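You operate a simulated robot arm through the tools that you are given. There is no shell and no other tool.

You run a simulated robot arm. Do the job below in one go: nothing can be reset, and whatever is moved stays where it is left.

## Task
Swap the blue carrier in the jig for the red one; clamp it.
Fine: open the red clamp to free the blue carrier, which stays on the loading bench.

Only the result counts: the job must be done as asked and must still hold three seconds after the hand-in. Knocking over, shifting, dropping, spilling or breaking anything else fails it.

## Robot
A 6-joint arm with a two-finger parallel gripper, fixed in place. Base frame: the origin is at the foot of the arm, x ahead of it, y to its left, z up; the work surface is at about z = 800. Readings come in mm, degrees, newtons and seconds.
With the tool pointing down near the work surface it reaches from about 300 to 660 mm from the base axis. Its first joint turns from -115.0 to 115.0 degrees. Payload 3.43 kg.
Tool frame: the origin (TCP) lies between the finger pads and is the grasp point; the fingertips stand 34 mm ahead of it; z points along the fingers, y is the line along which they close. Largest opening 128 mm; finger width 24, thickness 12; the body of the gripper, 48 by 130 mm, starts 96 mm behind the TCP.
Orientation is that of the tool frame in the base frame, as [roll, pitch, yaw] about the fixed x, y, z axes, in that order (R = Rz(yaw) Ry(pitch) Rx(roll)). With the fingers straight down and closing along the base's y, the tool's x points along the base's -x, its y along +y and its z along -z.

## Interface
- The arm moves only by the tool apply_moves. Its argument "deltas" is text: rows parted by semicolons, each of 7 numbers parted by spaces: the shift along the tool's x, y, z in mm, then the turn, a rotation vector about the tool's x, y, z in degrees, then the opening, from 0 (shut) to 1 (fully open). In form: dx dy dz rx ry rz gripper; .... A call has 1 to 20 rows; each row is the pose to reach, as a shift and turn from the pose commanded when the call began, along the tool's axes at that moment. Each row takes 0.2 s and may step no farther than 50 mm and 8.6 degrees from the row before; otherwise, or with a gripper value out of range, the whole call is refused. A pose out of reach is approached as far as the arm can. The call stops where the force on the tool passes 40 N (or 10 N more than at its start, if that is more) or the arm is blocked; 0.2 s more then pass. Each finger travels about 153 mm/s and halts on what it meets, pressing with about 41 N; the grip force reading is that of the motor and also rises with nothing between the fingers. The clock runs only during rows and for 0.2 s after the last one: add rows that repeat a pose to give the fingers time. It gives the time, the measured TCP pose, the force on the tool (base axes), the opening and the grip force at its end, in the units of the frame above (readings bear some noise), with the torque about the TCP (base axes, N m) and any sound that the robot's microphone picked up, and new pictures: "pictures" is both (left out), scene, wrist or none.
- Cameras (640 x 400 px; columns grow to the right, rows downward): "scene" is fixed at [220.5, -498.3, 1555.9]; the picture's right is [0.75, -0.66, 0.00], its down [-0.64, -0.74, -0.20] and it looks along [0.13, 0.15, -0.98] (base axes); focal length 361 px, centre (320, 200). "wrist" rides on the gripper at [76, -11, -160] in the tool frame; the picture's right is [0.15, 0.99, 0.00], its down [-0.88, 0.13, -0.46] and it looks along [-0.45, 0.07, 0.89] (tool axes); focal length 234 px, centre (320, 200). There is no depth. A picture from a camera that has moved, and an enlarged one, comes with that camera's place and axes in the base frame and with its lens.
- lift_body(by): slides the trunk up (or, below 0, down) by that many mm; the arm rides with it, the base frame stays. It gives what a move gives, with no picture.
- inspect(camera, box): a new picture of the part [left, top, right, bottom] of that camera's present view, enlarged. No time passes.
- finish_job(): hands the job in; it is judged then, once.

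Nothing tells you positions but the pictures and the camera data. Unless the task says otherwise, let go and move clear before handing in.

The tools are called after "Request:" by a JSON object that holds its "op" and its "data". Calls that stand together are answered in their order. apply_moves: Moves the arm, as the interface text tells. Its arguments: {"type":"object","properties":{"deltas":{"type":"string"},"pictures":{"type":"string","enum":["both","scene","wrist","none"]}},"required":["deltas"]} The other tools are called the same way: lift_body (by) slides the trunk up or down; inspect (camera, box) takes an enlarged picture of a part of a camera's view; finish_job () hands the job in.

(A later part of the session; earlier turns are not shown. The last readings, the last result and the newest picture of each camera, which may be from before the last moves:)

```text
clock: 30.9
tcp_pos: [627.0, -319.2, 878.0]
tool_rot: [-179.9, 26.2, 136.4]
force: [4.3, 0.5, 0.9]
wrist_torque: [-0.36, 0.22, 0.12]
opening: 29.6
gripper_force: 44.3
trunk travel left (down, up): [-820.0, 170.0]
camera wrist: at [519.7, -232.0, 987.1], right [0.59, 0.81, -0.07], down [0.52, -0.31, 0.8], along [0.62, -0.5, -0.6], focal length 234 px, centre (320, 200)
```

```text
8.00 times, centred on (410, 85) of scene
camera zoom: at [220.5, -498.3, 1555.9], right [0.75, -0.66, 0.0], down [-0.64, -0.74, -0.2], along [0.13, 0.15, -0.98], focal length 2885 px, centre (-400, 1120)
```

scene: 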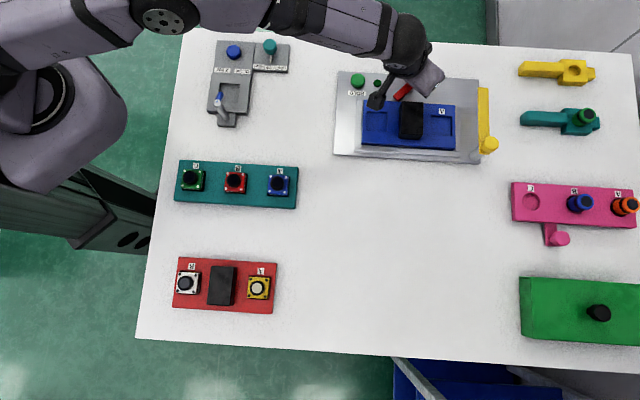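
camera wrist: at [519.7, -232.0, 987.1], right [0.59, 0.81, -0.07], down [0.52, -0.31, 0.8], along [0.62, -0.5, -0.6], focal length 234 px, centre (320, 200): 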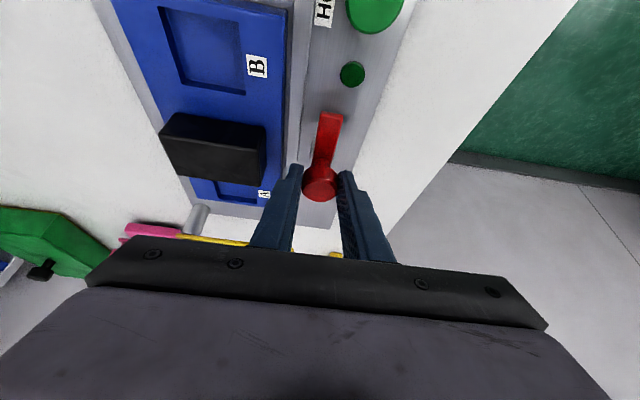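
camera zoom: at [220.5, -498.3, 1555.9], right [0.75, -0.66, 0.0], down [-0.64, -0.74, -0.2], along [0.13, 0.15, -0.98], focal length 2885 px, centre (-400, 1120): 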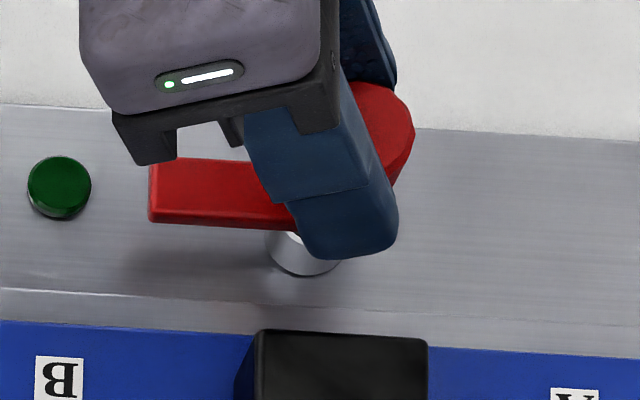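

The red arm is now about 90° open, parallel to the carrier and clear of it. I'll release the knob, rise and hover over the blue carrier's handle.

Request:
{"op": "apply_moves", "data": {"deltas": "0 0 0 0 0 0 0.4; 0 0 0 0 0 0 0.4; -13.2 0 -27 0 0 0 0.4; -26.4 0 -53.9 0 0 0 0.4; -26.4 0 -53.9 0 0 0 0.4", "pictures": "scene"}}

Request:
{"op": "inspect", "data": {"camera": "scene", "box": [330, 50, 490, 150]}}

```text
clock: 32.1
tcp_pos: [626.4, -319.8, 937.7]
tool_rot: [-179.9, 26.1, 136.3]
force: [0.7, 0.7, 0.3]
wrist_torque: [0.01, 0.02, -0.03]
opening: 51.2
gripper_force: 0.0
trunk travel left (down, up): [-820.0, 170.0]
```

scene: 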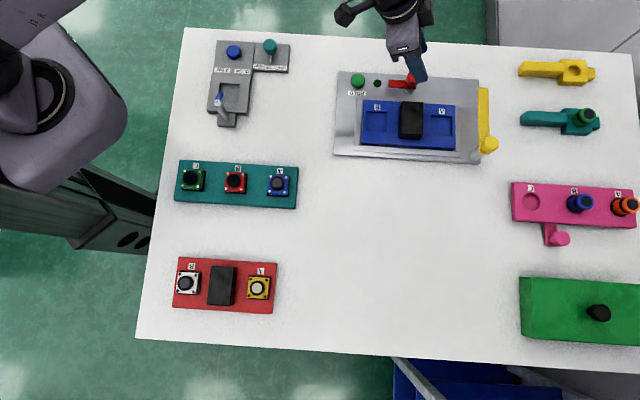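

```text
4.00 times, centred on (410, 100) of scene
camera zoom: at [220.5, -498.3, 1555.9], right [0.75, -0.66, 0.0], down [-0.64, -0.74, -0.2], along [0.13, 0.15, -0.98], focal length 1442 px, centre (-40, 600)
```

zoom: 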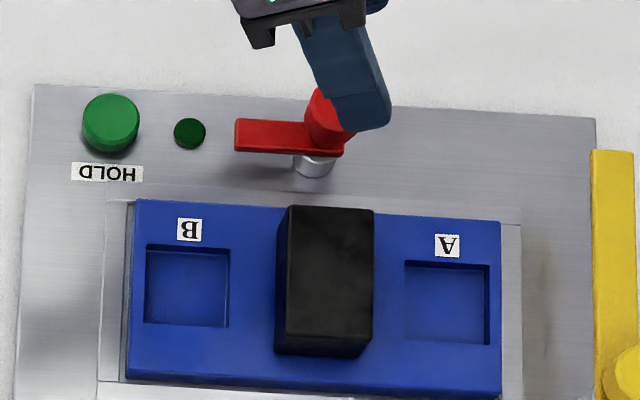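

Request:
{"op": "apply_moves", "data": {"deltas": "2.8 -29.4 1.5 0 0 0 0.5; 5.6 -58.8 3 0 0 0 0.72; 8.3 -88.2 4.5 0 0 0 0.72; 8.3 -88.2 4.5 0 0 0 0.72"}}

Request:
{"op": "inspect", "data": {"camera": "wrist", "box": [210, 60, 434, 200]}}

```text
clock: 33.1
tcp_pos: [561.4, -379.8, 928.7]
tool_rot: [180.0, 26.0, 136.3]
force: [0.5, -0.9, 1.0]
wrist_torque: [-0.02, -0.03, -0.04]
opening: 92.3
gripper_force: 0.1
trunk travel left (down, up): [-820.0, 170.0]
camera wrist: at [454.1, -291.7, 1039.0], right [0.59, 0.81, -0.06], down [0.52, -0.31, 0.8], along [0.62, -0.5, -0.6], focal length 234 px, centre (320, 200)
```

scene: 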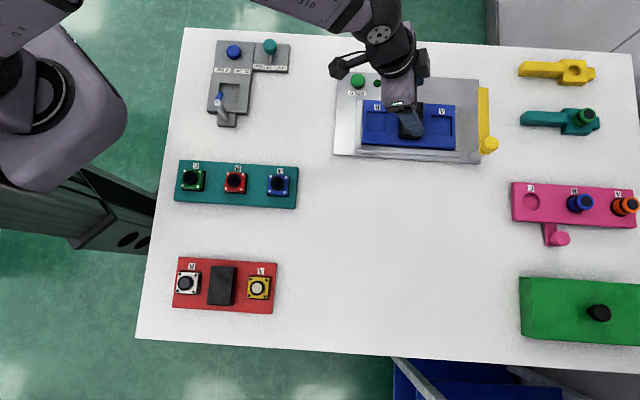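
wrist: 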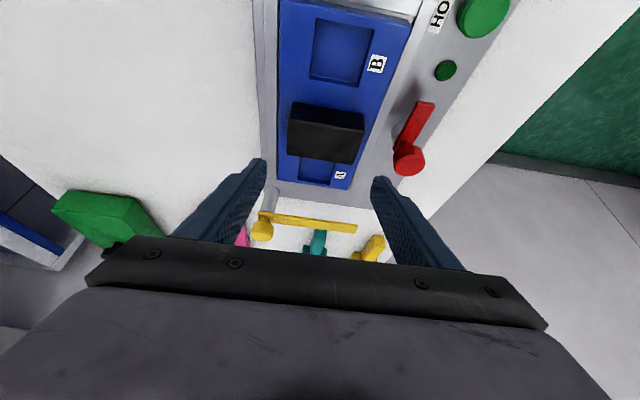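

```text
2.86 times, centred on (322, 130) of wrist
camera zoom: at [454.1, -291.7, 1039.0], right [0.59, 0.81, -0.06], down [0.52, -0.31, 0.8], along [0.62, -0.5, -0.6], focal length 669 px, centre (314, 400)
```

zoom: 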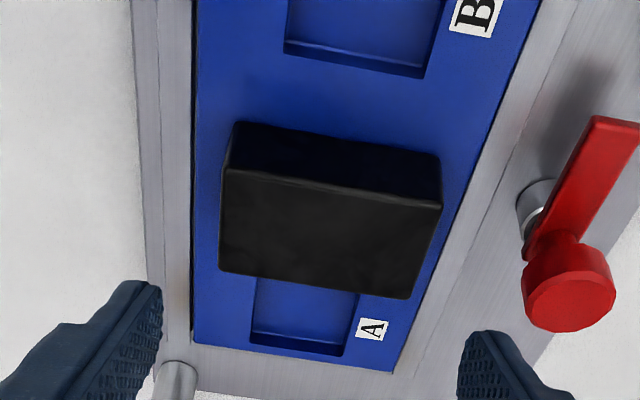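

The handle is about 70 × 42 mm and centred near (571,-387), with its top near z 856. I'll descend astride it.

Request:
{"op": "apply_moves", "data": {"deltas": "8.6 0.5 17.6 0.31 0 0.63 0.72; 17.1 1 35.1 0.31 0 0.63 0.72; 25.7 1.5 52.7 0.31 0 0.63 0.72; 25.7 1.5 52.7 0.31 0 0.63 0.72"}}

Request:
{"op": "inspect", "data": {"camera": "wrist", "box": [220, 90, 420, 215]}}

```text
clock: 34.1
tcp_pos: [563.0, -378.6, 871.8]
tool_rot: [179.9, 26.2, 135.6]
force: [-0.4, -0.2, 0.1]
wrist_torque: [0.0, 0.01, 0.01]
opening: 92.1
gripper_force: 0.0
trunk travel left (down, up): [-820.0, 170.0]
camera wrist: at [455.7, -289.6, 980.6], right [0.6, 0.8, -0.06], down [0.51, -0.32, 0.8], along [0.62, -0.51, -0.6], focal length 234 px, centre (320, 200)
```

scene: 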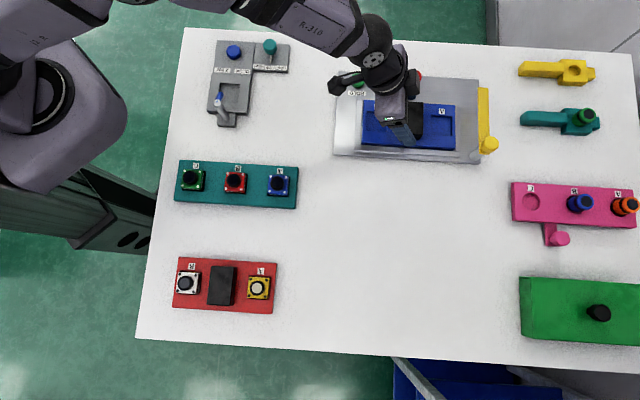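
wrist: 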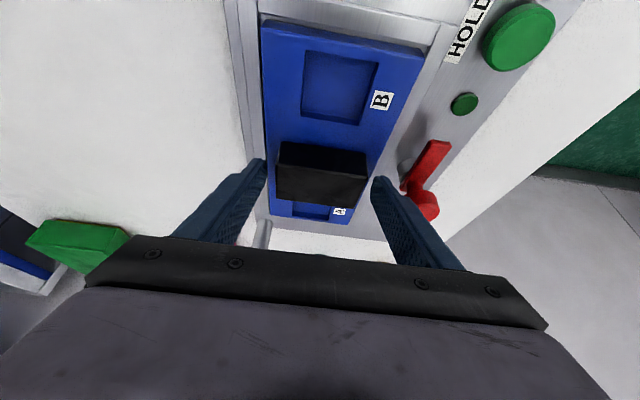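

```text
3.20 times, centred on (320, 152) of wrist
camera zoom: at [455.7, -289.6, 980.6], right [0.6, 0.8, -0.06], down [0.51, -0.32, 0.8], along [0.62, -0.51, -0.6], focal length 749 px, centre (320, 352)
```

zoom: 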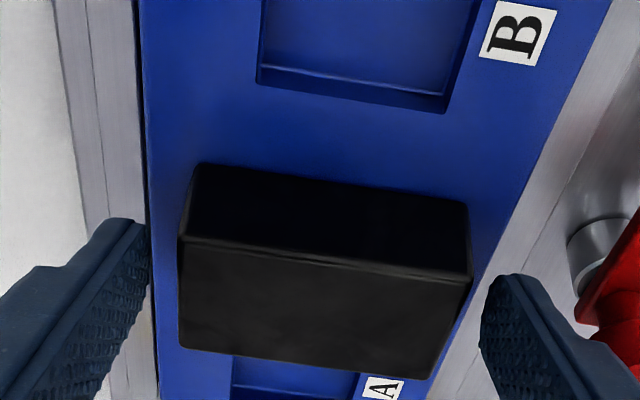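

The fingers straddle the handle centrally, with the tips about 6 mm above the carrier surface. I'll close on it.

Request:
{"op": "apply_moves", "data": {"deltas": "0 0 0 0 0 0 0.5; 0 0 0 0 0 0 0.4; 0 0 0 0 0 0 0.4"}}

Request:
{"op": "inspect", "data": {"camera": "wrist", "box": [220, 0, 420, 125]}}

Request:
{"op": "inspect", "data": {"camera": "wrist", "box": [220, 110, 420, 235]}}

```text
clock: 34.9
tcp_pos: [562.9, -377.2, 871.7]
tool_rot: [-179.9, 26.1, 135.5]
force: [0.3, -0.4, -0.5]
wrist_torque: [-0.15, -0.21, -0.11]
opening: 73.4
gripper_force: 40.8
trunk travel left (down, up): [-820.0, 170.0]
camera wrist: at [455.9, -289.8, 980.6], right [0.6, 0.8, -0.06], down [0.51, -0.32, 0.8], along [0.62, -0.51, -0.6], focal length 234 px, centre (320, 200)
```

scene: 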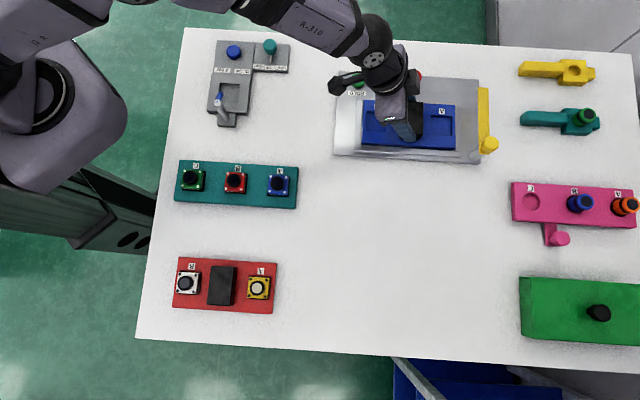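
wrist: 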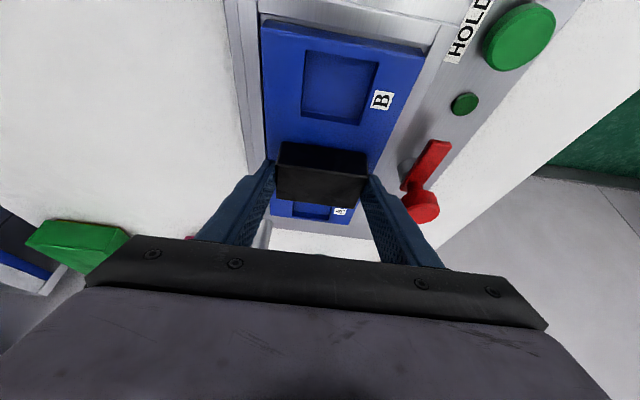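

```text
3.20 times, centred on (320, 62) of wrist
camera zoom: at [455.9, -289.8, 980.6], right [0.6, 0.8, -0.06], down [0.51, -0.32, 0.8], along [0.62, -0.51, -0.6], focal length 749 px, centre (320, 640)
```

zoom: 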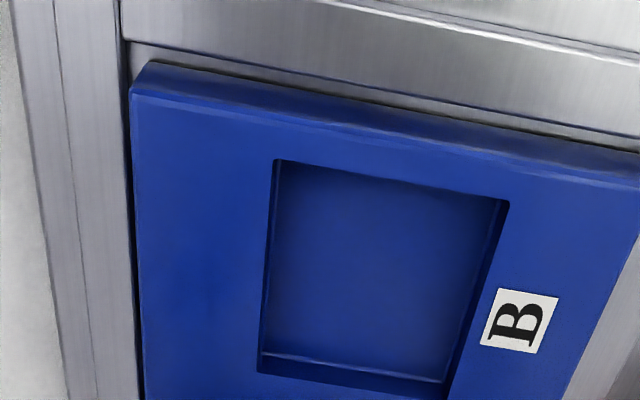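

```text
3.20 times, centred on (320, 172) of wrist
camera zoom: at [455.9, -289.8, 980.6], right [0.6, 0.8, -0.06], down [0.51, -0.32, 0.8], along [0.62, -0.51, -0.6], focal length 749 px, centre (320, 288)
```

zoom: 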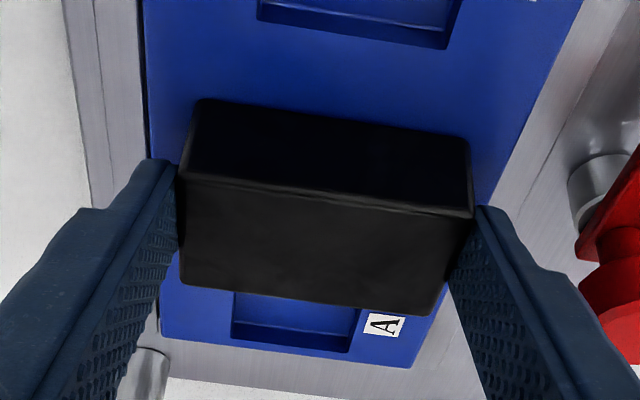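

The grip is solid, with the handle measuring about 73 mm across. I'll lift straight up slowly and check the load.

Request:
{"op": "apply_moves", "data": {"deltas": "-1.77 0 -3.59 0 0 0 0.4; -3.53 0 -7.18 0 0 0 0.4; -6.62 0 -13.46 0 0 0 0.4; -11 0 -22.4 0 0 0 0.4; -11 0 -22.4 0 0 0 0.4"}}

```text
clock: 36.1
tcp_pos: [563.6, -379.5, 896.2]
tool_rot: [179.9, 26.1, 135.5]
force: [0.6, -0.1, -0.3]
wrist_torque: [-0.04, 0.0, -0.03]
opening: 51.2
gripper_force: 0.0
trunk travel left (down, up): [-820.0, 170.0]
camera wrist: at [456.1, -290.4, 1006.1], right [0.6, 0.8, -0.06], down [0.51, -0.32, 0.8], along [0.62, -0.51, -0.6], focal length 234 px, centre (320, 200)
```

scene: 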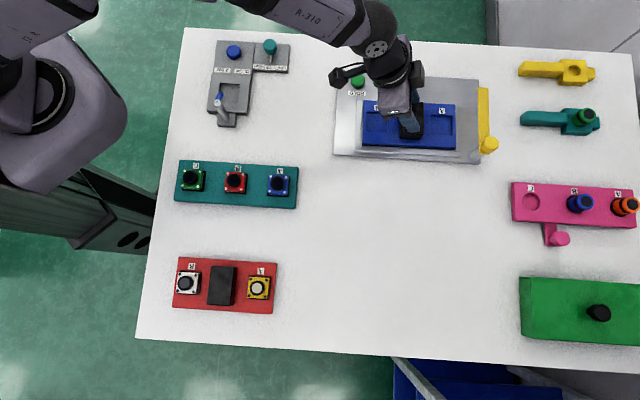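
wrist: 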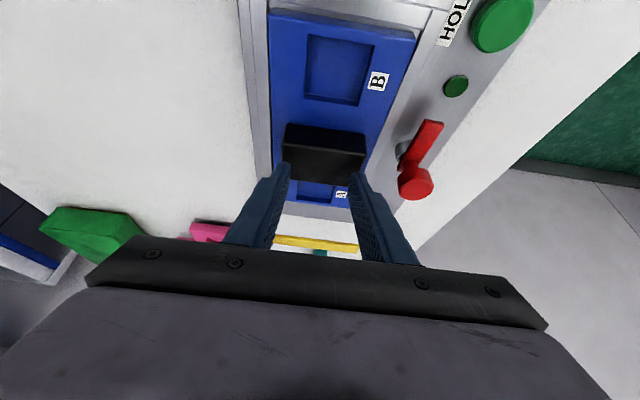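

The fingers slid off the handle and the carrier stayed in the nest. I'll look for what's holding it, such as the HOLD lamp, a nest lip or the grip depth.

Request:
{"op": "inspect", "data": {"camera": "wrist", "box": [230, 0, 550, 200]}}

Request:
{"op": "inspect", "data": {"camera": "scene", "box": [330, 60, 490, 160]}}

```text
2.00 times, centred on (390, 100) of wrist
camera zoom: at [456.1, -290.4, 1006.1], right [0.6, 0.8, -0.06], down [0.51, -0.32, 0.8], along [0.62, -0.51, -0.6], focal length 468 px, centre (180, 400)
```

zoom: 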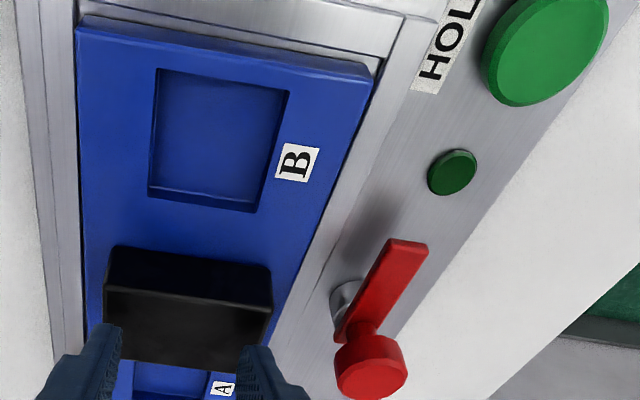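

```text
4.00 times, centred on (410, 110) of scene
camera zoom: at [220.5, -498.3, 1555.9], right [0.75, -0.66, 0.0], down [-0.64, -0.74, -0.2], along [0.13, 0.15, -0.98], focal length 1442 px, centre (-40, 560)
```

zoom: 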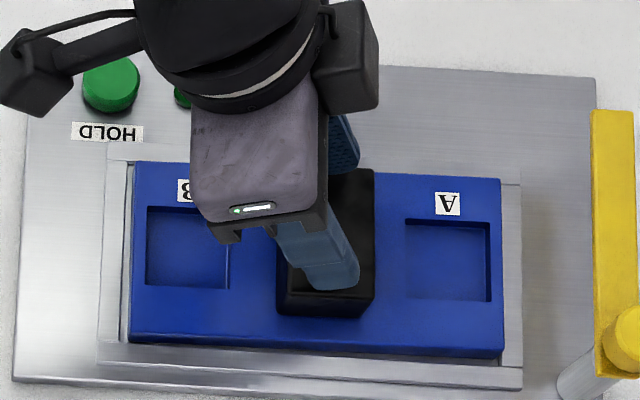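

Request:
{"op": "apply_moves", "data": {"deltas": "0 0 0 0 0 0 0.72; 0 0 0 0 0 0 0.72; 7.4 0.36 13.2 0 0 0 0.72; 14.85 0.72 26.35 0 0 0 0.72; 14.85 0.72 26.35 0 0 0 0.3; 14.85 0.72 26.35 0 0 0 0.3; 14.85 0.72 26.35 0 0 0 0.3", "pictures": "none"}}

Request:
{"op": "apply_moves", "data": {"deltas": "-0.44 0 -0.9 0 0 0 0.3; -0.88 0 -1.8 0 0 0 0.3", "pictures": "wrist"}}

```text
clock: 37.7
tcp_pos: [562.7, -377.9, 866.0]
tool_rot: [180.0, 26.0, 135.5]
force: [-0.4, 0.8, 0.5]
wrist_torque: [0.08, 0.23, -0.02]
opening: 73.1
gripper_force: 40.9
trunk travel left (down, up): [-820.0, 170.0]
```

```text
clock: 38.3
tcp_pos: [563.1, -377.7, 867.9]
tool_rot: [180.0, 26.1, 135.4]
force: [-0.2, 0.2, -3.5]
wrist_torque: [0.03, 0.03, -0.01]
opening: 73.5
gripper_force: 41.2
trunk travel left (down, up): [-820.0, 170.0]
camera wrist: at [455.7, -288.4, 977.2], right [0.6, 0.8, -0.06], down [0.51, -0.32, 0.8], along [0.62, -0.51, -0.6], focal length 234 px, centre (320, 200)
```

wrist: 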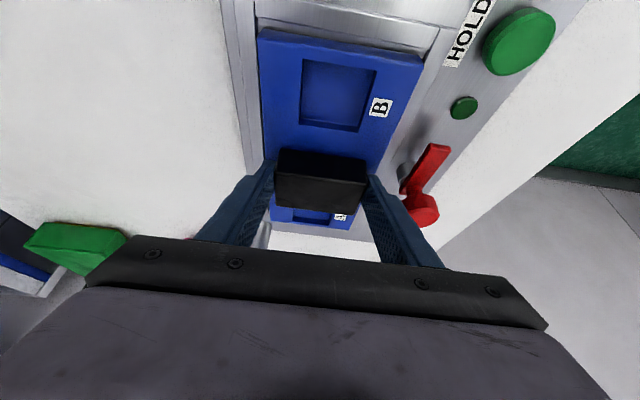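

Request:
{"op": "apply_moves", "data": {"deltas": "-0.88 0 -1.8 0 0 0 0.3; -1.77 0 -3.6 0 0 0 0.3", "pictures": "none"}}

Request:
{"op": "inspect", "data": {"camera": "wrist", "box": [220, 0, 420, 125]}}

Request:
{"op": "inspect", "data": {"camera": "wrist", "box": [220, 110, 420, 235]}}

```text
clock: 38.9
tcp_pos: [563.0, -376.9, 872.4]
tool_rot: [179.9, 26.1, 135.5]
force: [-0.5, 0.2, -2.7]
wrist_torque: [0.02, 0.03, -0.03]
opening: 73.4
gripper_force: 41.0
trunk travel left (down, up): [-820.0, 170.0]
```

```text
3.20 times, centred on (320, 62) of wrist
camera zoom: at [455.6, -288.0, 981.4], right [0.6, 0.8, -0.06], down [0.51, -0.32, 0.8], along [0.62, -0.51, -0.6], focal length 749 px, centre (320, 640)
```

zoom: 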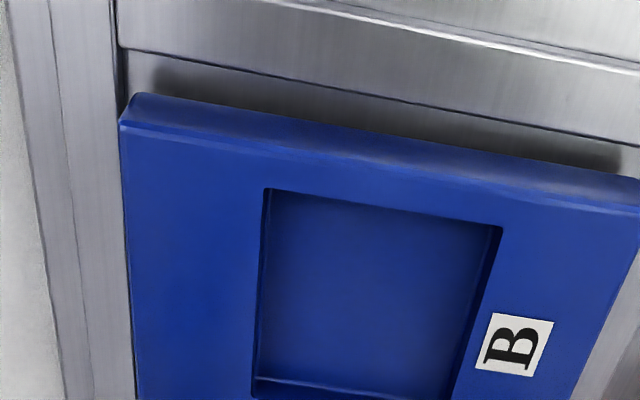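

```text
3.20 times, centred on (320, 172) of wrist
camera zoom: at [455.6, -288.0, 981.4], right [0.6, 0.8, -0.06], down [0.51, -0.32, 0.8], along [0.62, -0.51, -0.6], focal length 749 px, centre (320, 288)
```

zoom: 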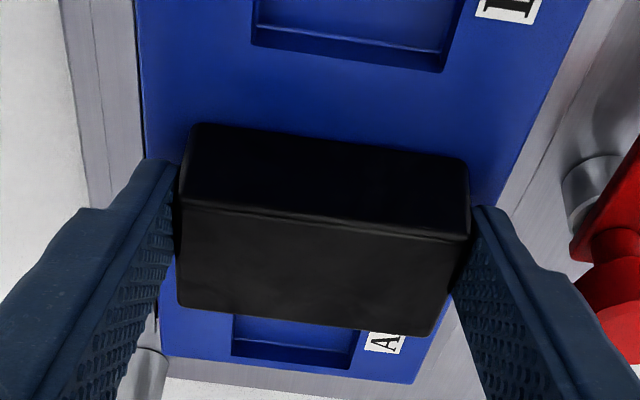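

This time the carrier is rising, with a load of about 3 N, because the grip is lower on the handle. I'll keep lifting slowly and check that it isn't slipping.

Request:
{"op": "apply_moves", "data": {"deltas": "-0.88 0 -1.8 0 0 0 0.3; -1.77 0 -3.6 0 0 0 0.3; -2.65 0 -5.4 0 0 0 0.3", "pictures": "none"}}

Request:
{"op": "inspect", "data": {"camera": "wrist", "box": [220, 0, 420, 125]}}

Request:
{"op": "inspect", "data": {"camera": "wrist", "box": [220, 110, 420, 235]}}

```text
clock: 39.7
tcp_pos: [563.1, -377.4, 876.3]
tool_rot: [180.0, 26.2, 135.5]
force: [0.2, 0.4, -3.7]
wrist_torque: [0.03, 0.04, -0.07]
opening: 73.4
gripper_force: 40.9
trunk travel left (down, up): [-820.0, 170.0]
```

```text
3.20 times, centred on (320, 62) of wrist
camera zoom: at [455.4, -288.3, 987.1], right [0.6, 0.8, -0.06], down [0.51, -0.32, 0.8], along [0.62, -0.51, -0.6], focal length 749 px, centre (320, 640)
```

zoom: 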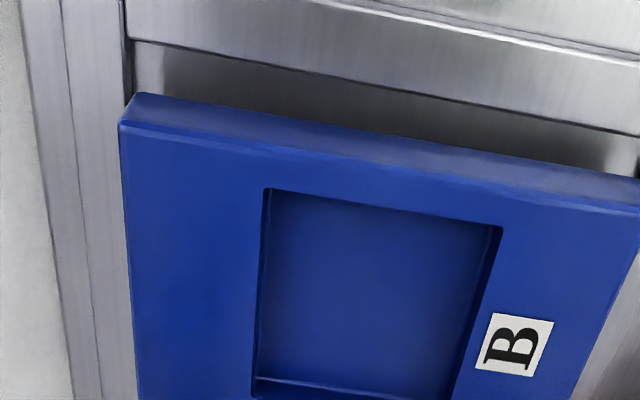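

```text
3.20 times, centred on (320, 172) of wrist
camera zoom: at [455.4, -288.3, 987.1], right [0.6, 0.8, -0.06], down [0.51, -0.32, 0.8], along [0.62, -0.51, -0.6], focal length 749 px, centre (320, 288)
```

zoom: 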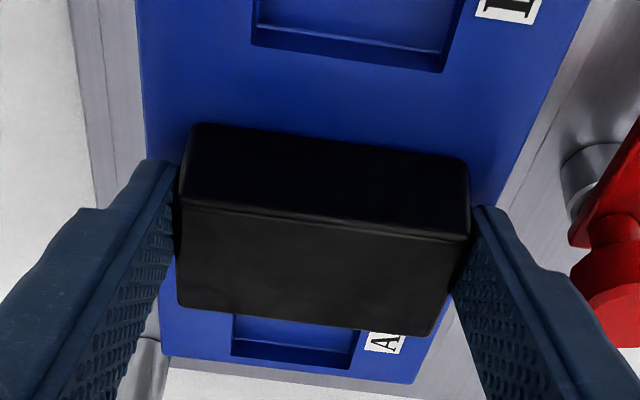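

The carrier looks the same in both views, so it isn't slipping. I'll lift it clear of the clamp and knobs.

Request:
{"op": "apply_moves", "data": {"deltas": "-1.3 0 -2.7 0 0 0 0.3; -3.5 0 -7.2 0 0 0 0.3; -7.1 0 -14.4 0 0 0 0.3; -11.5 0 -23.3 0 0 0 0.3; -15.9 0 -32.3 0 0 0 0.3; -21.2 0 -43.1 0 0 0 0.3; -26.5 0 -53.8 0 0 0 0.3; -31.8 0 -64.6 0 0 0 0.3; -37.1 0 -75.4 0 0 0 0.3; -41.1 0 -83.4 0 0 0 0.3; -43.3 0 -87.9 0 0 0 0.3; -44.2 0 -89.7 0 0 0 0.3"}}

```text
clock: 42.3
tcp_pos: [563.6, -377.2, 978.4]
tool_rot: [-180.0, 26.1, 135.7]
force: [0.4, 0.4, -2.8]
wrist_torque: [0.0, 0.04, 0.0]
opening: 73.6
gripper_force: 40.8
trunk travel left (down, up): [-820.0, 170.0]
camera wrist: at [455.9, -288.5, 1087.7], right [0.6, 0.8, -0.06], down [0.51, -0.32, 0.8], along [0.62, -0.51, -0.6], focal length 234 px, centre (320, 200)
```

scene: 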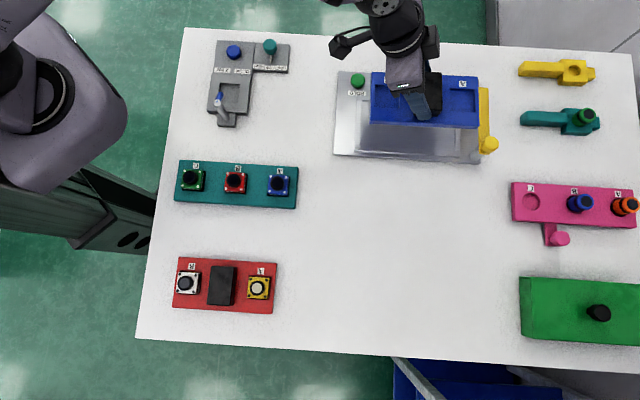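
wrist: 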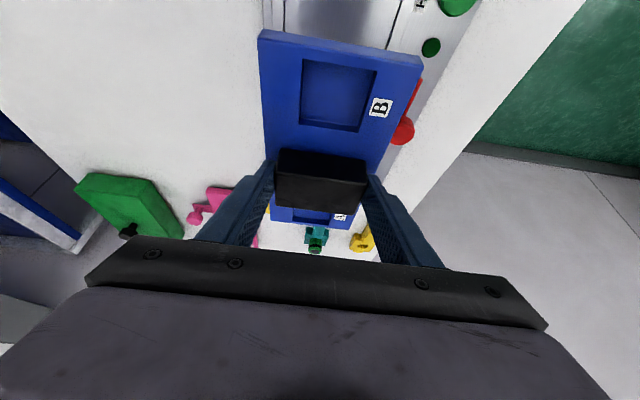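

Request:
{"op": "apply_moves", "data": {"deltas": "1.6 -5.5 -0.8 0 0 0 0.3; 5.6 -19.2 -2.7 0 0 0 0.3; 11.9 -41.1 -5.9 0 0 0 0.3; 19.1 -65.8 -9.4 0 0 0 0.3; 26.2 -90.5 -12.9 0 0 0 0.3; 33.3 -115.1 -16.4 0 0 0 0.3; 40.5 -139.8 -19.9 0 0 0 0.3; 47.6 -164.5 -23.5 0 0 0 0.3; 54.8 -189.1 -27 0 0 0 0.3; 61.9 -213.8 -30.5 0 0 0 0.3; 69.1 -238.5 -34 0 0 0 0.3; 74.6 -257.7 -36.8 0 0 0 0.3; 77.8 -268.6 -38.3 0 0 0 0.3; 79.4 -274.1 -39.1 0 0 0 0.3; 79.4 -274.1 -39.1 0 0 0 0.3"}}

```text
clock: 45.5
tcp_pos: [306.2, -511.2, 978.5]
tool_rot: [180.0, 26.1, 135.6]
force: [-0.2, -0.6, -2.8]
wrist_torque: [0.05, 0.04, -0.01]
opening: 73.4
gripper_force: 40.7
trunk travel left (down, up): [-820.0, 170.0]
camera wrist: at [200.3, -422.1, 1087.4], right [0.6, 0.8, -0.06], down [0.51, -0.32, 0.8], along [0.62, -0.51, -0.6], focal length 234 px, centre (320, 200)
```

scene: 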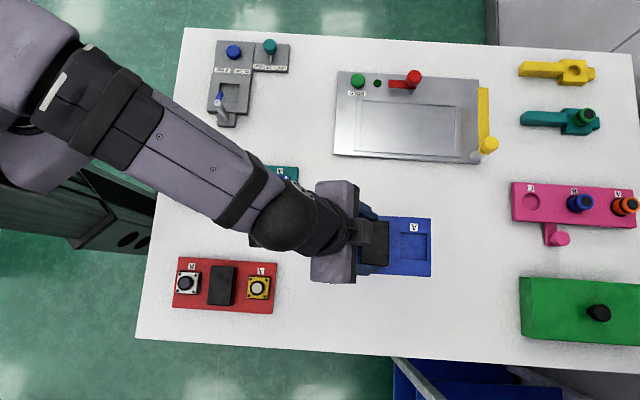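
wrist: 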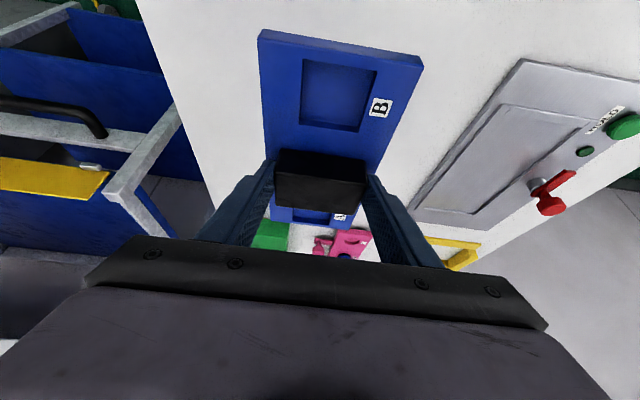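

The blue carrier is hanging over the free area of the bench. I'll look at the empty nest before setting the carrier down.

Request:
{"op": "inspect", "data": {"camera": "scene", "box": [325, 60, 501, 170]}}

Request:
{"op": "inspect", "data": {"camera": "wrist", "box": [400, 40, 640, 240]}}

```text
3.64 times, centred on (413, 115) of scene
camera zoom: at [220.5, -498.3, 1555.9], right [0.75, -0.66, 0.0], down [-0.64, -0.74, -0.2], along [0.13, 0.15, -0.98], focal length 1311 px, centre (-18, 509)
```

zoom: 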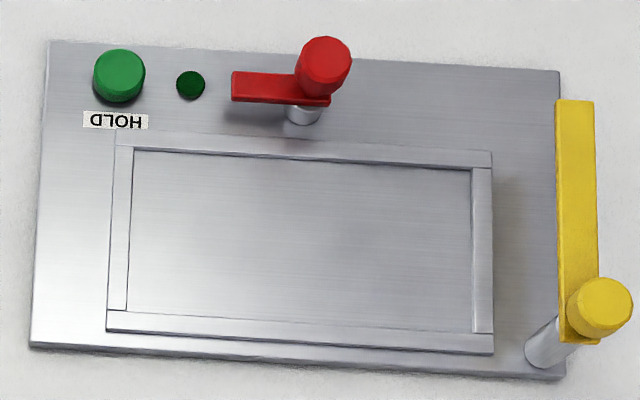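

```text
2.00 times, centred on (520, 140) of wrist
camera zoom: at [200.3, -422.1, 1087.4], right [0.6, 0.8, -0.06], down [0.51, -0.32, 0.8], along [0.62, -0.51, -0.6], focal length 468 px, centre (-80, 320)
```

zoom: 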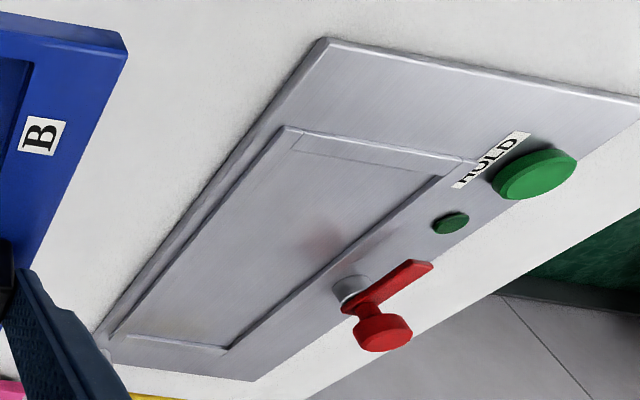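

Request:
{"op": "apply_moves", "data": {"deltas": "2.2 0 4.5 0 0 0 0.3; 6.6 0 13.5 0 0 0 0.3; 13.2 0 26.9 0 0 0 0.3; 19.9 0 40.4 0 0 0 0.3; 26.5 0 53.8 0 0 0 0.3; 33.1 0 67.3 0 0 0 0.3; 38.9 0 79 0 0 0 0.3; 43.3 0 87.9 0 0 0 0.3; 46.8 0 95.1 0 0 0 0.3; 48.6 0 98.7 0 0 0 0.3; 48.6 0 98.7 0 0 0 0.3"}}

```text
clock: 47.9
tcp_pos: [306.5, -510.7, 869.3]
tool_rot: [180.0, 26.1, 135.6]
force: [0.3, 0.0, -3.1]
wrist_torque: [0.01, 0.06, -0.02]
opening: 73.4
gripper_force: 40.8
trunk travel left (down, up): [-820.0, 170.0]
camera wrist: at [200.6, -422.3, 977.8], right [0.6, 0.8, -0.06], down [0.51, -0.32, 0.8], along [0.62, -0.51, -0.6], focal length 234 px, centre (320, 200)
```

scene: 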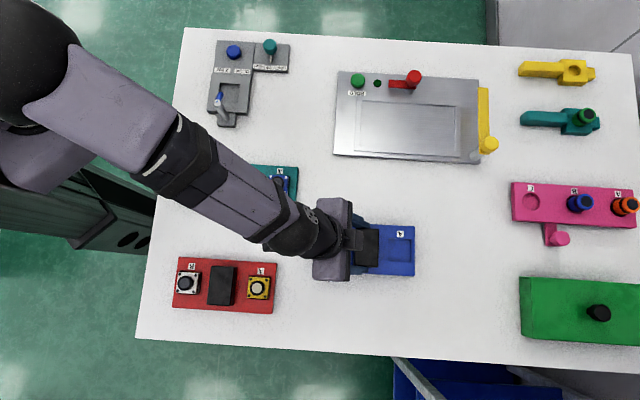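
wrist: 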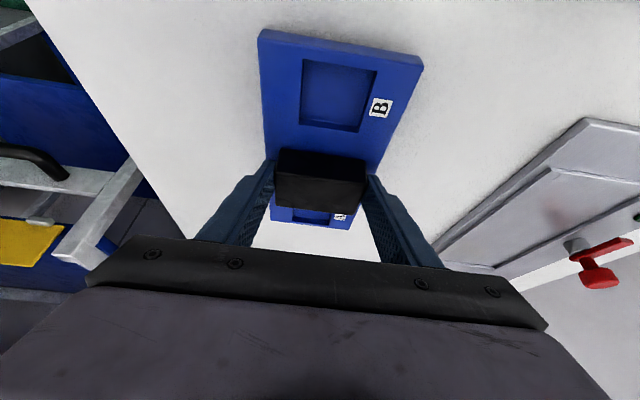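

Request:
{"op": "apply_moves", "data": {"deltas": "0.9 0 1.8 0 0 0 0.3; 1.8 0 3.6 0 0 0 0.3; 2.6 0 5.4 0 0 0 0.3; 2.6 0 5.4 0 0 0 0.3", "pictures": "none"}}

Request:
{"op": "apply_moves", "data": {"deltas": "0.44 0 0.9 0 0 0 0.3; 0.88 0 1.8 0 0 0 0.3; 0.88 0 1.8 0 0 0 0.3", "pictures": "none"}}

```text
clock: 48.9
tcp_pos: [308.5, -510.4, 862.5]
tool_rot: [180.0, 26.1, 135.5]
force: [0.3, 0.5, -2.7]
wrist_torque: [0.03, 0.03, 0.02]
opening: 73.6
gripper_force: 40.6
trunk travel left (down, up): [-820.0, 170.0]
```

```text
clock: 49.7
tcp_pos: [307.7, -510.9, 860.9]
tool_rot: [180.0, 26.1, 135.6]
force: [-0.7, 0.2, -2.0]
wrist_torque: [0.02, 0.05, 0.01]
opening: 73.7
gripper_force: 40.7
trunk travel left (down, up): [-820.0, 170.0]
```

Request:
{"op": "apply_moves", "data": {"deltas": "0.44 0 0.9 0 0 0 0.3; 0.88 0 1.8 0 0 0 0.3; 0.88 0 1.8 0 0 0 0.3", "pictures": "none"}}

Request:
{"op": "apply_moves", "data": {"deltas": "0.22 0 0.45 0 0 0 0.3; 0.44 0 0.9 0 0 0 0.3; 0.44 0 0.9 0 0 0 0.3", "pictures": "none"}}

```text
clock: 50.5
tcp_pos: [308.3, -511.7, 858.8]
tool_rot: [180.0, 26.0, 135.6]
force: [0.9, -0.5, -2.7]
wrist_torque: [0.02, 0.0, 0.02]
opening: 73.4
gripper_force: 41.2
trunk travel left (down, up): [-820.0, 170.0]
```

```text
clock: 51.3
tcp_pos: [308.1, -510.7, 857.2]
tool_rot: [179.9, 26.0, 135.5]
force: [-0.6, 0.8, -3.9]
wrist_torque: [0.01, 0.04, 0.0]
opening: 73.6
gripper_force: 41.2
trunk travel left (down, up): [-820.0, 170.0]
```

Request:
{"op": "inspect", "data": {"camera": "wrist", "box": [240, 10, 440, 135]}}

Request:
{"op": "apply_moves", "data": {"deltas": "0.44 0 0.9 0 0 0 0.3; 0.88 0 1.8 0 0 0 0.3; 0.88 0 1.8 0 0 0 0.3", "pictures": "none"}}

```text
3.20 times, centred on (340, 72) of wrist
camera zoom: at [200.8, -422.2, 966.5], right [0.6, 0.8, -0.06], down [0.51, -0.32, 0.8], along [0.62, -0.51, -0.6], focal length 749 px, centre (256, 608)
```

zoom: 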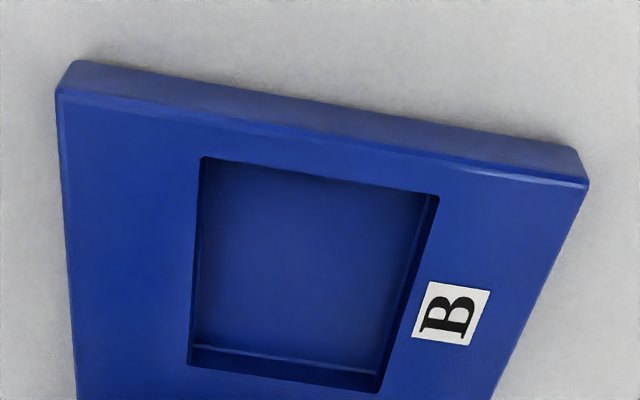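

```text
clock: 52.1
tcp_pos: [308.0, -510.7, 855.5]
tool_rot: [179.9, 26.2, 135.5]
force: [-1.4, 0.1, 1.9]
wrist_torque: [0.29, 0.46, 0.03]
opening: 73.5
gripper_force: 41.1
trunk travel left (down, up): [-820.0, 170.0]
```

The force just reversed, so the carrier is resting on the bench, with TCP z about 56 mm above its underside. I'll release and rise.

Request:
{"op": "apply_moves", "data": {"deltas": "0 0 0 0 0 0 0.72; 0 0 0 0 0 0 0.72; -4.4 0 -9 0 0 0 0.72; -13.2 0 -26.9 0 0 0 0.72; -26.5 0 -53.8 0 0 0 0.72; -39.7 0 -80.8 0 0 0 0.72; -39.7 0 -80.8 0 0 0 0.72"}}

```text
clock: 53.7
tcp_pos: [307.7, -510.5, 944.6]
tool_rot: [-180.0, 26.2, 135.5]
force: [0.0, -0.6, -0.6]
wrist_torque: [0.01, 0.02, 0.01]
opening: 92.2
gripper_force: 0.0
trunk travel left (down, up): [-820.0, 170.0]
camera wrist: at [200.7, -421.6, 1054.8], right [0.6, 0.8, -0.06], down [0.51, -0.32, 0.8], along [0.62, -0.51, -0.6], focal length 234 px, centre (320, 200)
```

scene: 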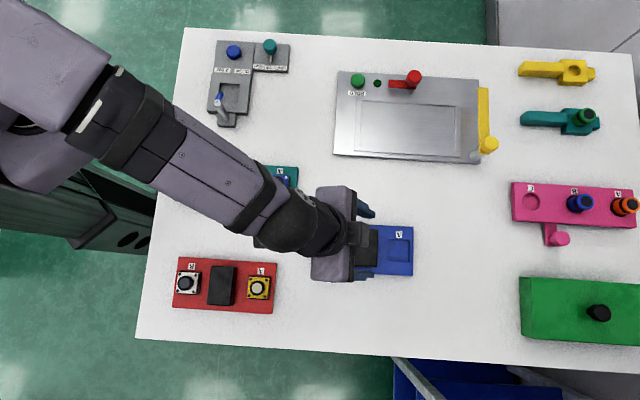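
wrist: 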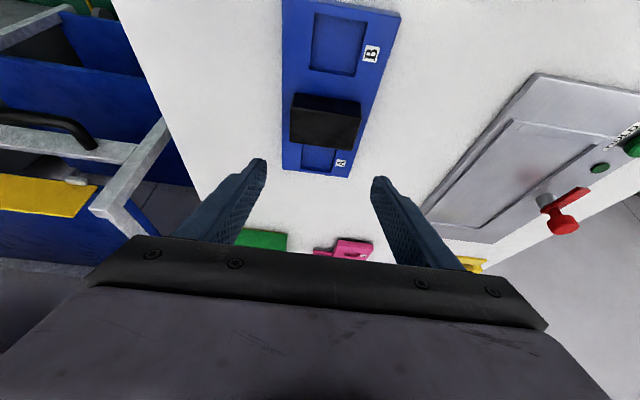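

The blue carrier is settled on the bench. Next I'll move toward the red carrier, keeping the same tilt so both carriers are gripped the same way.

Request:
{"op": "apply_moves", "data": {"deltas": "35 -12 -15 0 0 0 0.72; 70 -24 -30 0 0 0 0.72; 105 -36 -45 0 0 0 0.72; 140 -48 -60 0 0 0 0.72; 175 -60 -75 0 0 0 0.72; 175 -60 -75 0 0 0 0.72"}}

```text
clock: 55.1
tcp_pos: [129.1, -419.3, 935.6]
tool_rot: [179.9, 26.1, 135.6]
force: [0.7, -0.2, 0.2]
wrist_torque: [0.01, -0.01, 0.03]
opening: 92.3
gripper_force: 0.1
trunk travel left (down, up): [-820.0, 170.0]
camera wrist: at [22.5, -331.9, 1044.6], right [0.6, 0.8, -0.06], down [0.51, -0.32, 0.8], along [0.62, -0.51, -0.6], focal length 234 px, centre (320, 200)
```

scene: 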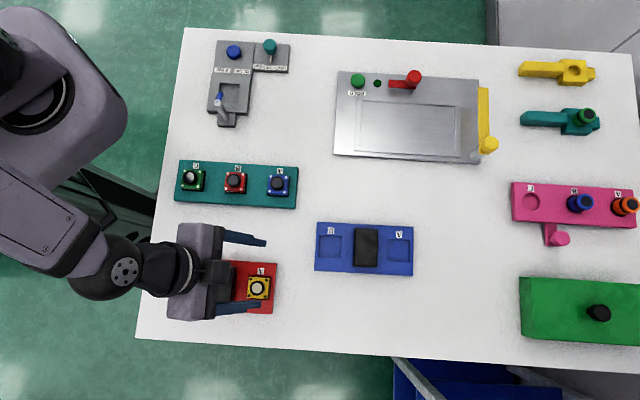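
wrist: 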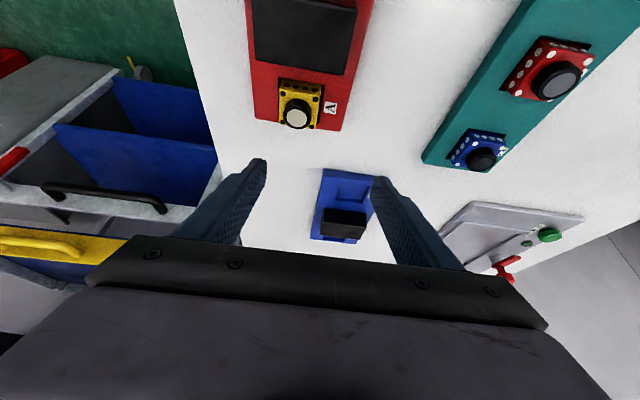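

Request:
{"op": "apply_moves", "data": {"deltas": "12.5 -4.3 -5.1 0 0 0 0.72; 25 -8.7 -10.2 0 0 0 0.72; 37.4 -13 -15.3 0 0 0 0.72; 37.4 -13 -15.3 0 0 0 0.72", "pictures": "none"}}

Request:
{"op": "apply_moves", "data": {"deltas": "12.5 -4.3 -5.1 0 0 0 0.72; 25 -8.7 -10.2 0 0 0 0.72; 37.4 -13 -15.3 0 0 0 0.72; 37.4 -13 -15.3 0 0 0 0.72"}}

Request:
{"op": "inspect", "data": {"camera": "wrist", "box": [210, 60, 434, 200]}}

```text
clock: 56.1
tcp_pos: [92.5, -402.0, 934.0]
tool_rot: [-179.9, 26.1, 135.6]
force: [0.7, 0.5, -0.1]
wrist_torque: [0.01, 0.01, 0.01]
opening: 92.1
gripper_force: 0.0
trunk travel left (down, up): [-820.0, 170.0]
```

```text
clock: 57.1
tcp_pos: [54.3, -383.0, 931.4]
tool_rot: [179.9, 26.2, 135.6]
force: [0.2, 0.2, -0.8]
wrist_torque: [-0.01, -0.02, -0.01]
opening: 92.1
gripper_force: 0.1
trunk travel left (down, up): [-820.0, 170.0]
camera wrist: at [-52.9, -294.3, 1039.9], right [0.6, 0.8, -0.06], down [0.51, -0.32, 0.8], along [0.62, -0.51, -0.6], focal length 234 px, centre (320, 200)
```

scene: 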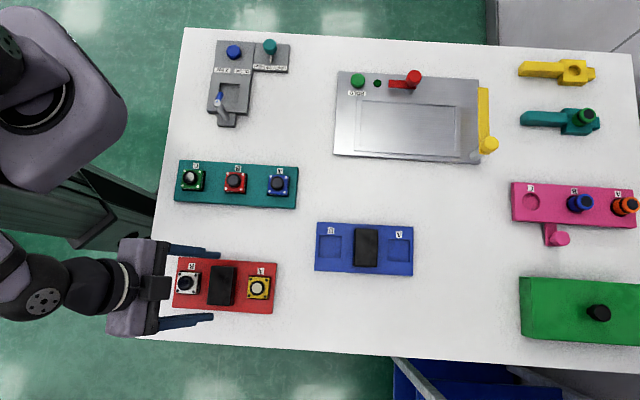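
wrist: 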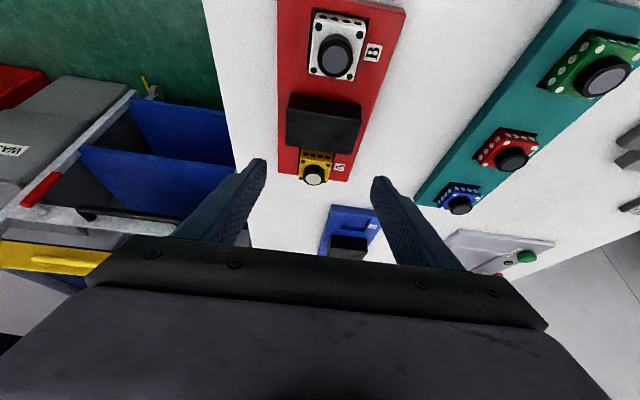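

```text
2.86 times, centred on (322, 130) of wrist
camera zoom: at [-52.9, -294.3, 1039.9], right [0.6, 0.8, -0.06], down [0.51, -0.32, 0.8], along [0.62, -0.51, -0.6], focal length 669 px, centre (314, 400)
```

zoom: 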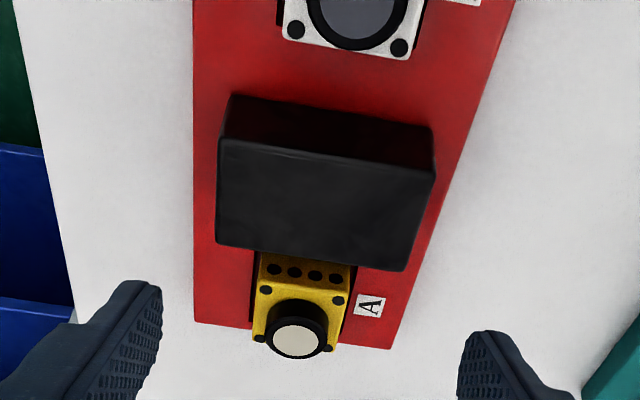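

The red carrier lies at nearly the same angle as the jig, centred near (60.5,-392.5). I'll descend astride its handle at the same relative offset I used on the blue one.

Request:
{"op": "apply_moves", "data": {"deltas": "9 -0.4 16 0 0 0 0.72; 18 -0.8 32 0 0 0 0.72; 27.5 -1.1 48.7 0 0 0 0.72; 32 -1.2 56.8 0 0 0 0.72; 36.6 -1.4 64.9 0 0 0 0.72; 36.6 -1.4 64.9 0 0 0 0.72"}}

Request:
{"op": "inspect", "data": {"camera": "wrist", "box": [220, 110, 420, 235]}}

Request:
{"op": "inspect", "data": {"camera": "wrist", "box": [220, 0, 420, 125]}}

```text
clock: 58.5
tcp_pos: [49.6, -380.7, 855.8]
tool_rot: [179.9, 26.2, 135.5]
force: [0.1, -0.3, -0.7]
wrist_torque: [-0.02, 0.0, 0.02]
opening: 91.9
gripper_force: 0.0
trunk travel left (down, up): [-820.0, 170.0]
camera wrist: at [-57.0, -292.3, 964.9], right [0.6, 0.8, -0.06], down [0.51, -0.32, 0.8], along [0.62, -0.51, -0.6], focal length 234 px, centre (320, 200)
```

scene: 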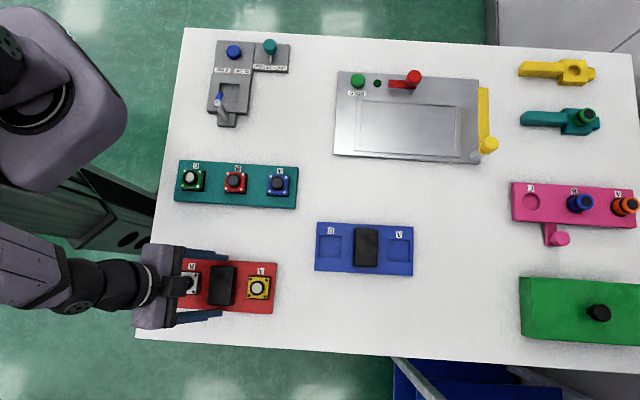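
wrist: 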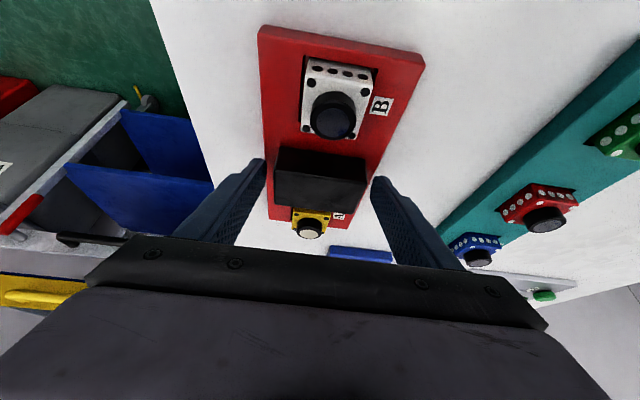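

```text
3.20 times, centred on (320, 172) of wrist
camera zoom: at [-57.0, -292.3, 964.9], right [0.6, 0.8, -0.06], down [0.51, -0.32, 0.8], along [0.62, -0.51, -0.6], focal length 749 px, centre (320, 288)
```

zoom: 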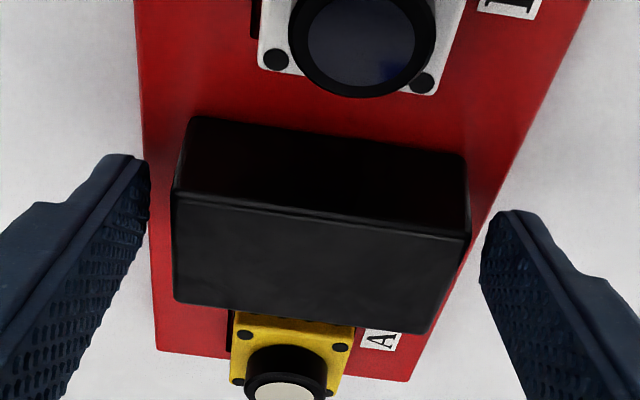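

```text
3.20 times, centred on (320, 62) of wrist
camera zoom: at [-57.0, -292.3, 964.9], right [0.6, 0.8, -0.06], down [0.51, -0.32, 0.8], along [0.62, -0.51, -0.6], focal length 749 px, centre (320, 640)
```

zoom: 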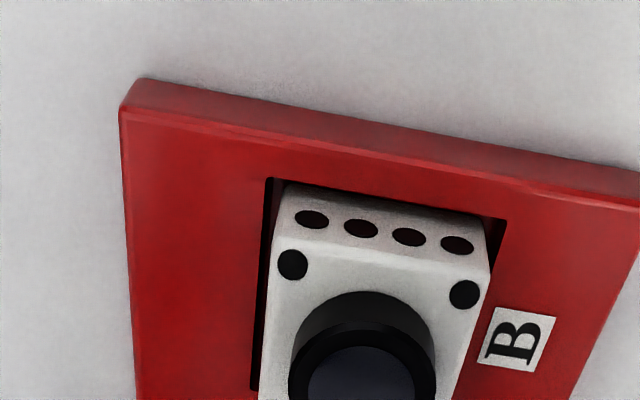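

The view nearly matches my blue-carrier reference, to within about 1–2 mm. I'll close on the handle and compare again.

Request:
{"op": "apply_moves", "data": {"deltas": "1.1 0 -0.5 0 0 0 0.72; 1.1 0 -0.5 0 0 0 0.5; 1.1 0 -0.5 0 0 0 0.3; 1.1 0 -0.5 0 0 0 0.3; 1.1 0 -0.5 0 0 0 0.3", "pictures": "none"}}

Request:
{"op": "inspect", "data": {"camera": "wrist", "box": [220, 110, 420, 235]}}

Request:
{"op": "inspect", "data": {"camera": "wrist", "box": [220, 0, 420, 125]}}

```text
clock: 59.7
tcp_pos: [50.0, -379.9, 855.7]
tool_rot: [180.0, 26.1, 135.5]
force: [-1.3, -1.5, 0.0]
wrist_torque: [0.07, -0.14, -0.14]
opening: 73.8
gripper_force: 40.7
trunk travel left (down, up): [-820.0, 170.0]
```

```text
3.20 times, centred on (320, 172) of wrist
camera zoom: at [-57.8, -291.6, 964.9], right [0.6, 0.8, -0.06], down [0.51, -0.32, 0.8], along [0.62, -0.51, -0.6], focal length 749 px, centre (320, 288)
```

zoom: 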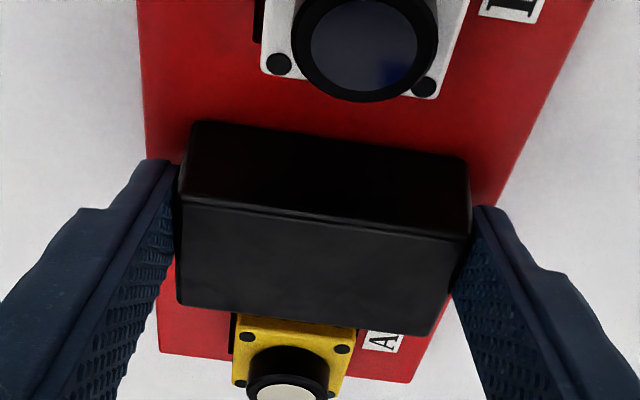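

```text
3.20 times, centred on (320, 62) of wrist
camera zoom: at [-57.8, -291.6, 964.9], right [0.6, 0.8, -0.06], down [0.51, -0.32, 0.8], along [0.62, -0.51, -0.6], focal length 749 px, centre (320, 640)
```

zoom: 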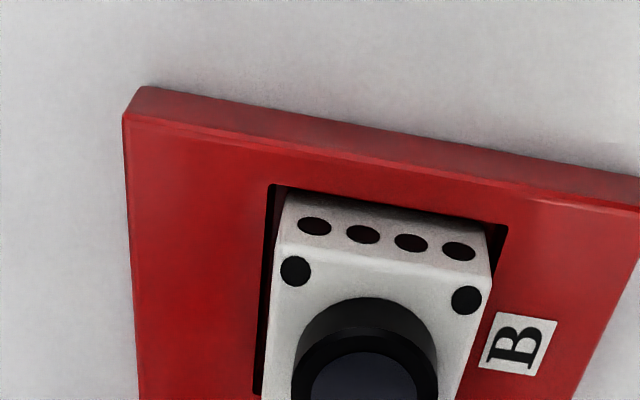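

The grip matches the blue reference to within about 1 mm. I'll lift the red carrier slowly and check that it isn't slipping.

Request:
{"op": "apply_moves", "data": {"deltas": "-0.88 0 -1.8 0 0 0 0.3; -1.77 0 -3.6 0 0 0 0.3; -3.1 0 -6.3 0 0 0 0.3; -5.3 0 -10.8 0 0 0 0.3; -5.3 0 -10.8 0 0 0 0.3", "pictures": "scene"}}

Request:
{"op": "inspect", "data": {"camera": "wrist", "box": [220, 110, 420, 235]}}

Request:
{"op": "inspect", "data": {"camera": "wrist", "box": [220, 0, 420, 125]}}

```text
clock: 60.9
tcp_pos: [49.2, -380.0, 867.5]
tool_rot: [179.9, 26.1, 135.5]
force: [-0.1, 0.3, -4.8]
wrist_torque: [0.05, 0.05, 0.02]
opening: 73.7
gripper_force: 40.3
trunk travel left (down, up): [-820.0, 170.0]
```

scene: 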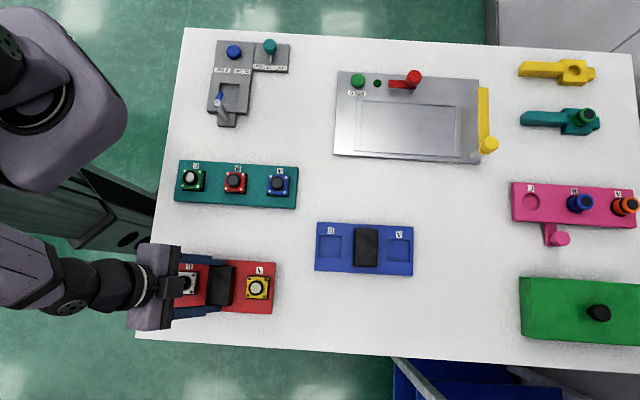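

```text
3.20 times, centred on (320, 172) of wrist
camera zoom: at [-58.1, -291.7, 976.8], right [0.6, 0.8, -0.06], down [0.51, -0.32, 0.8], along [0.62, -0.51, -0.6], focal length 749 px, centre (320, 288)
```

zoom: 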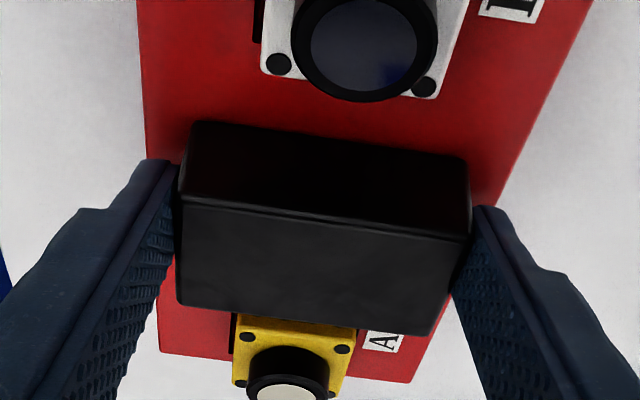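

```text
3.20 times, centred on (320, 62) of wrist
camera zoom: at [-58.1, -291.7, 976.8], right [0.6, 0.8, -0.06], down [0.51, -0.32, 0.8], along [0.62, -0.51, -0.6], focal length 749 px, centre (320, 640)
```

zoom: 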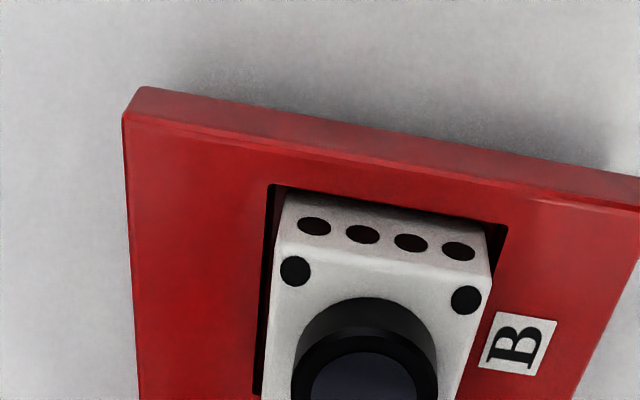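

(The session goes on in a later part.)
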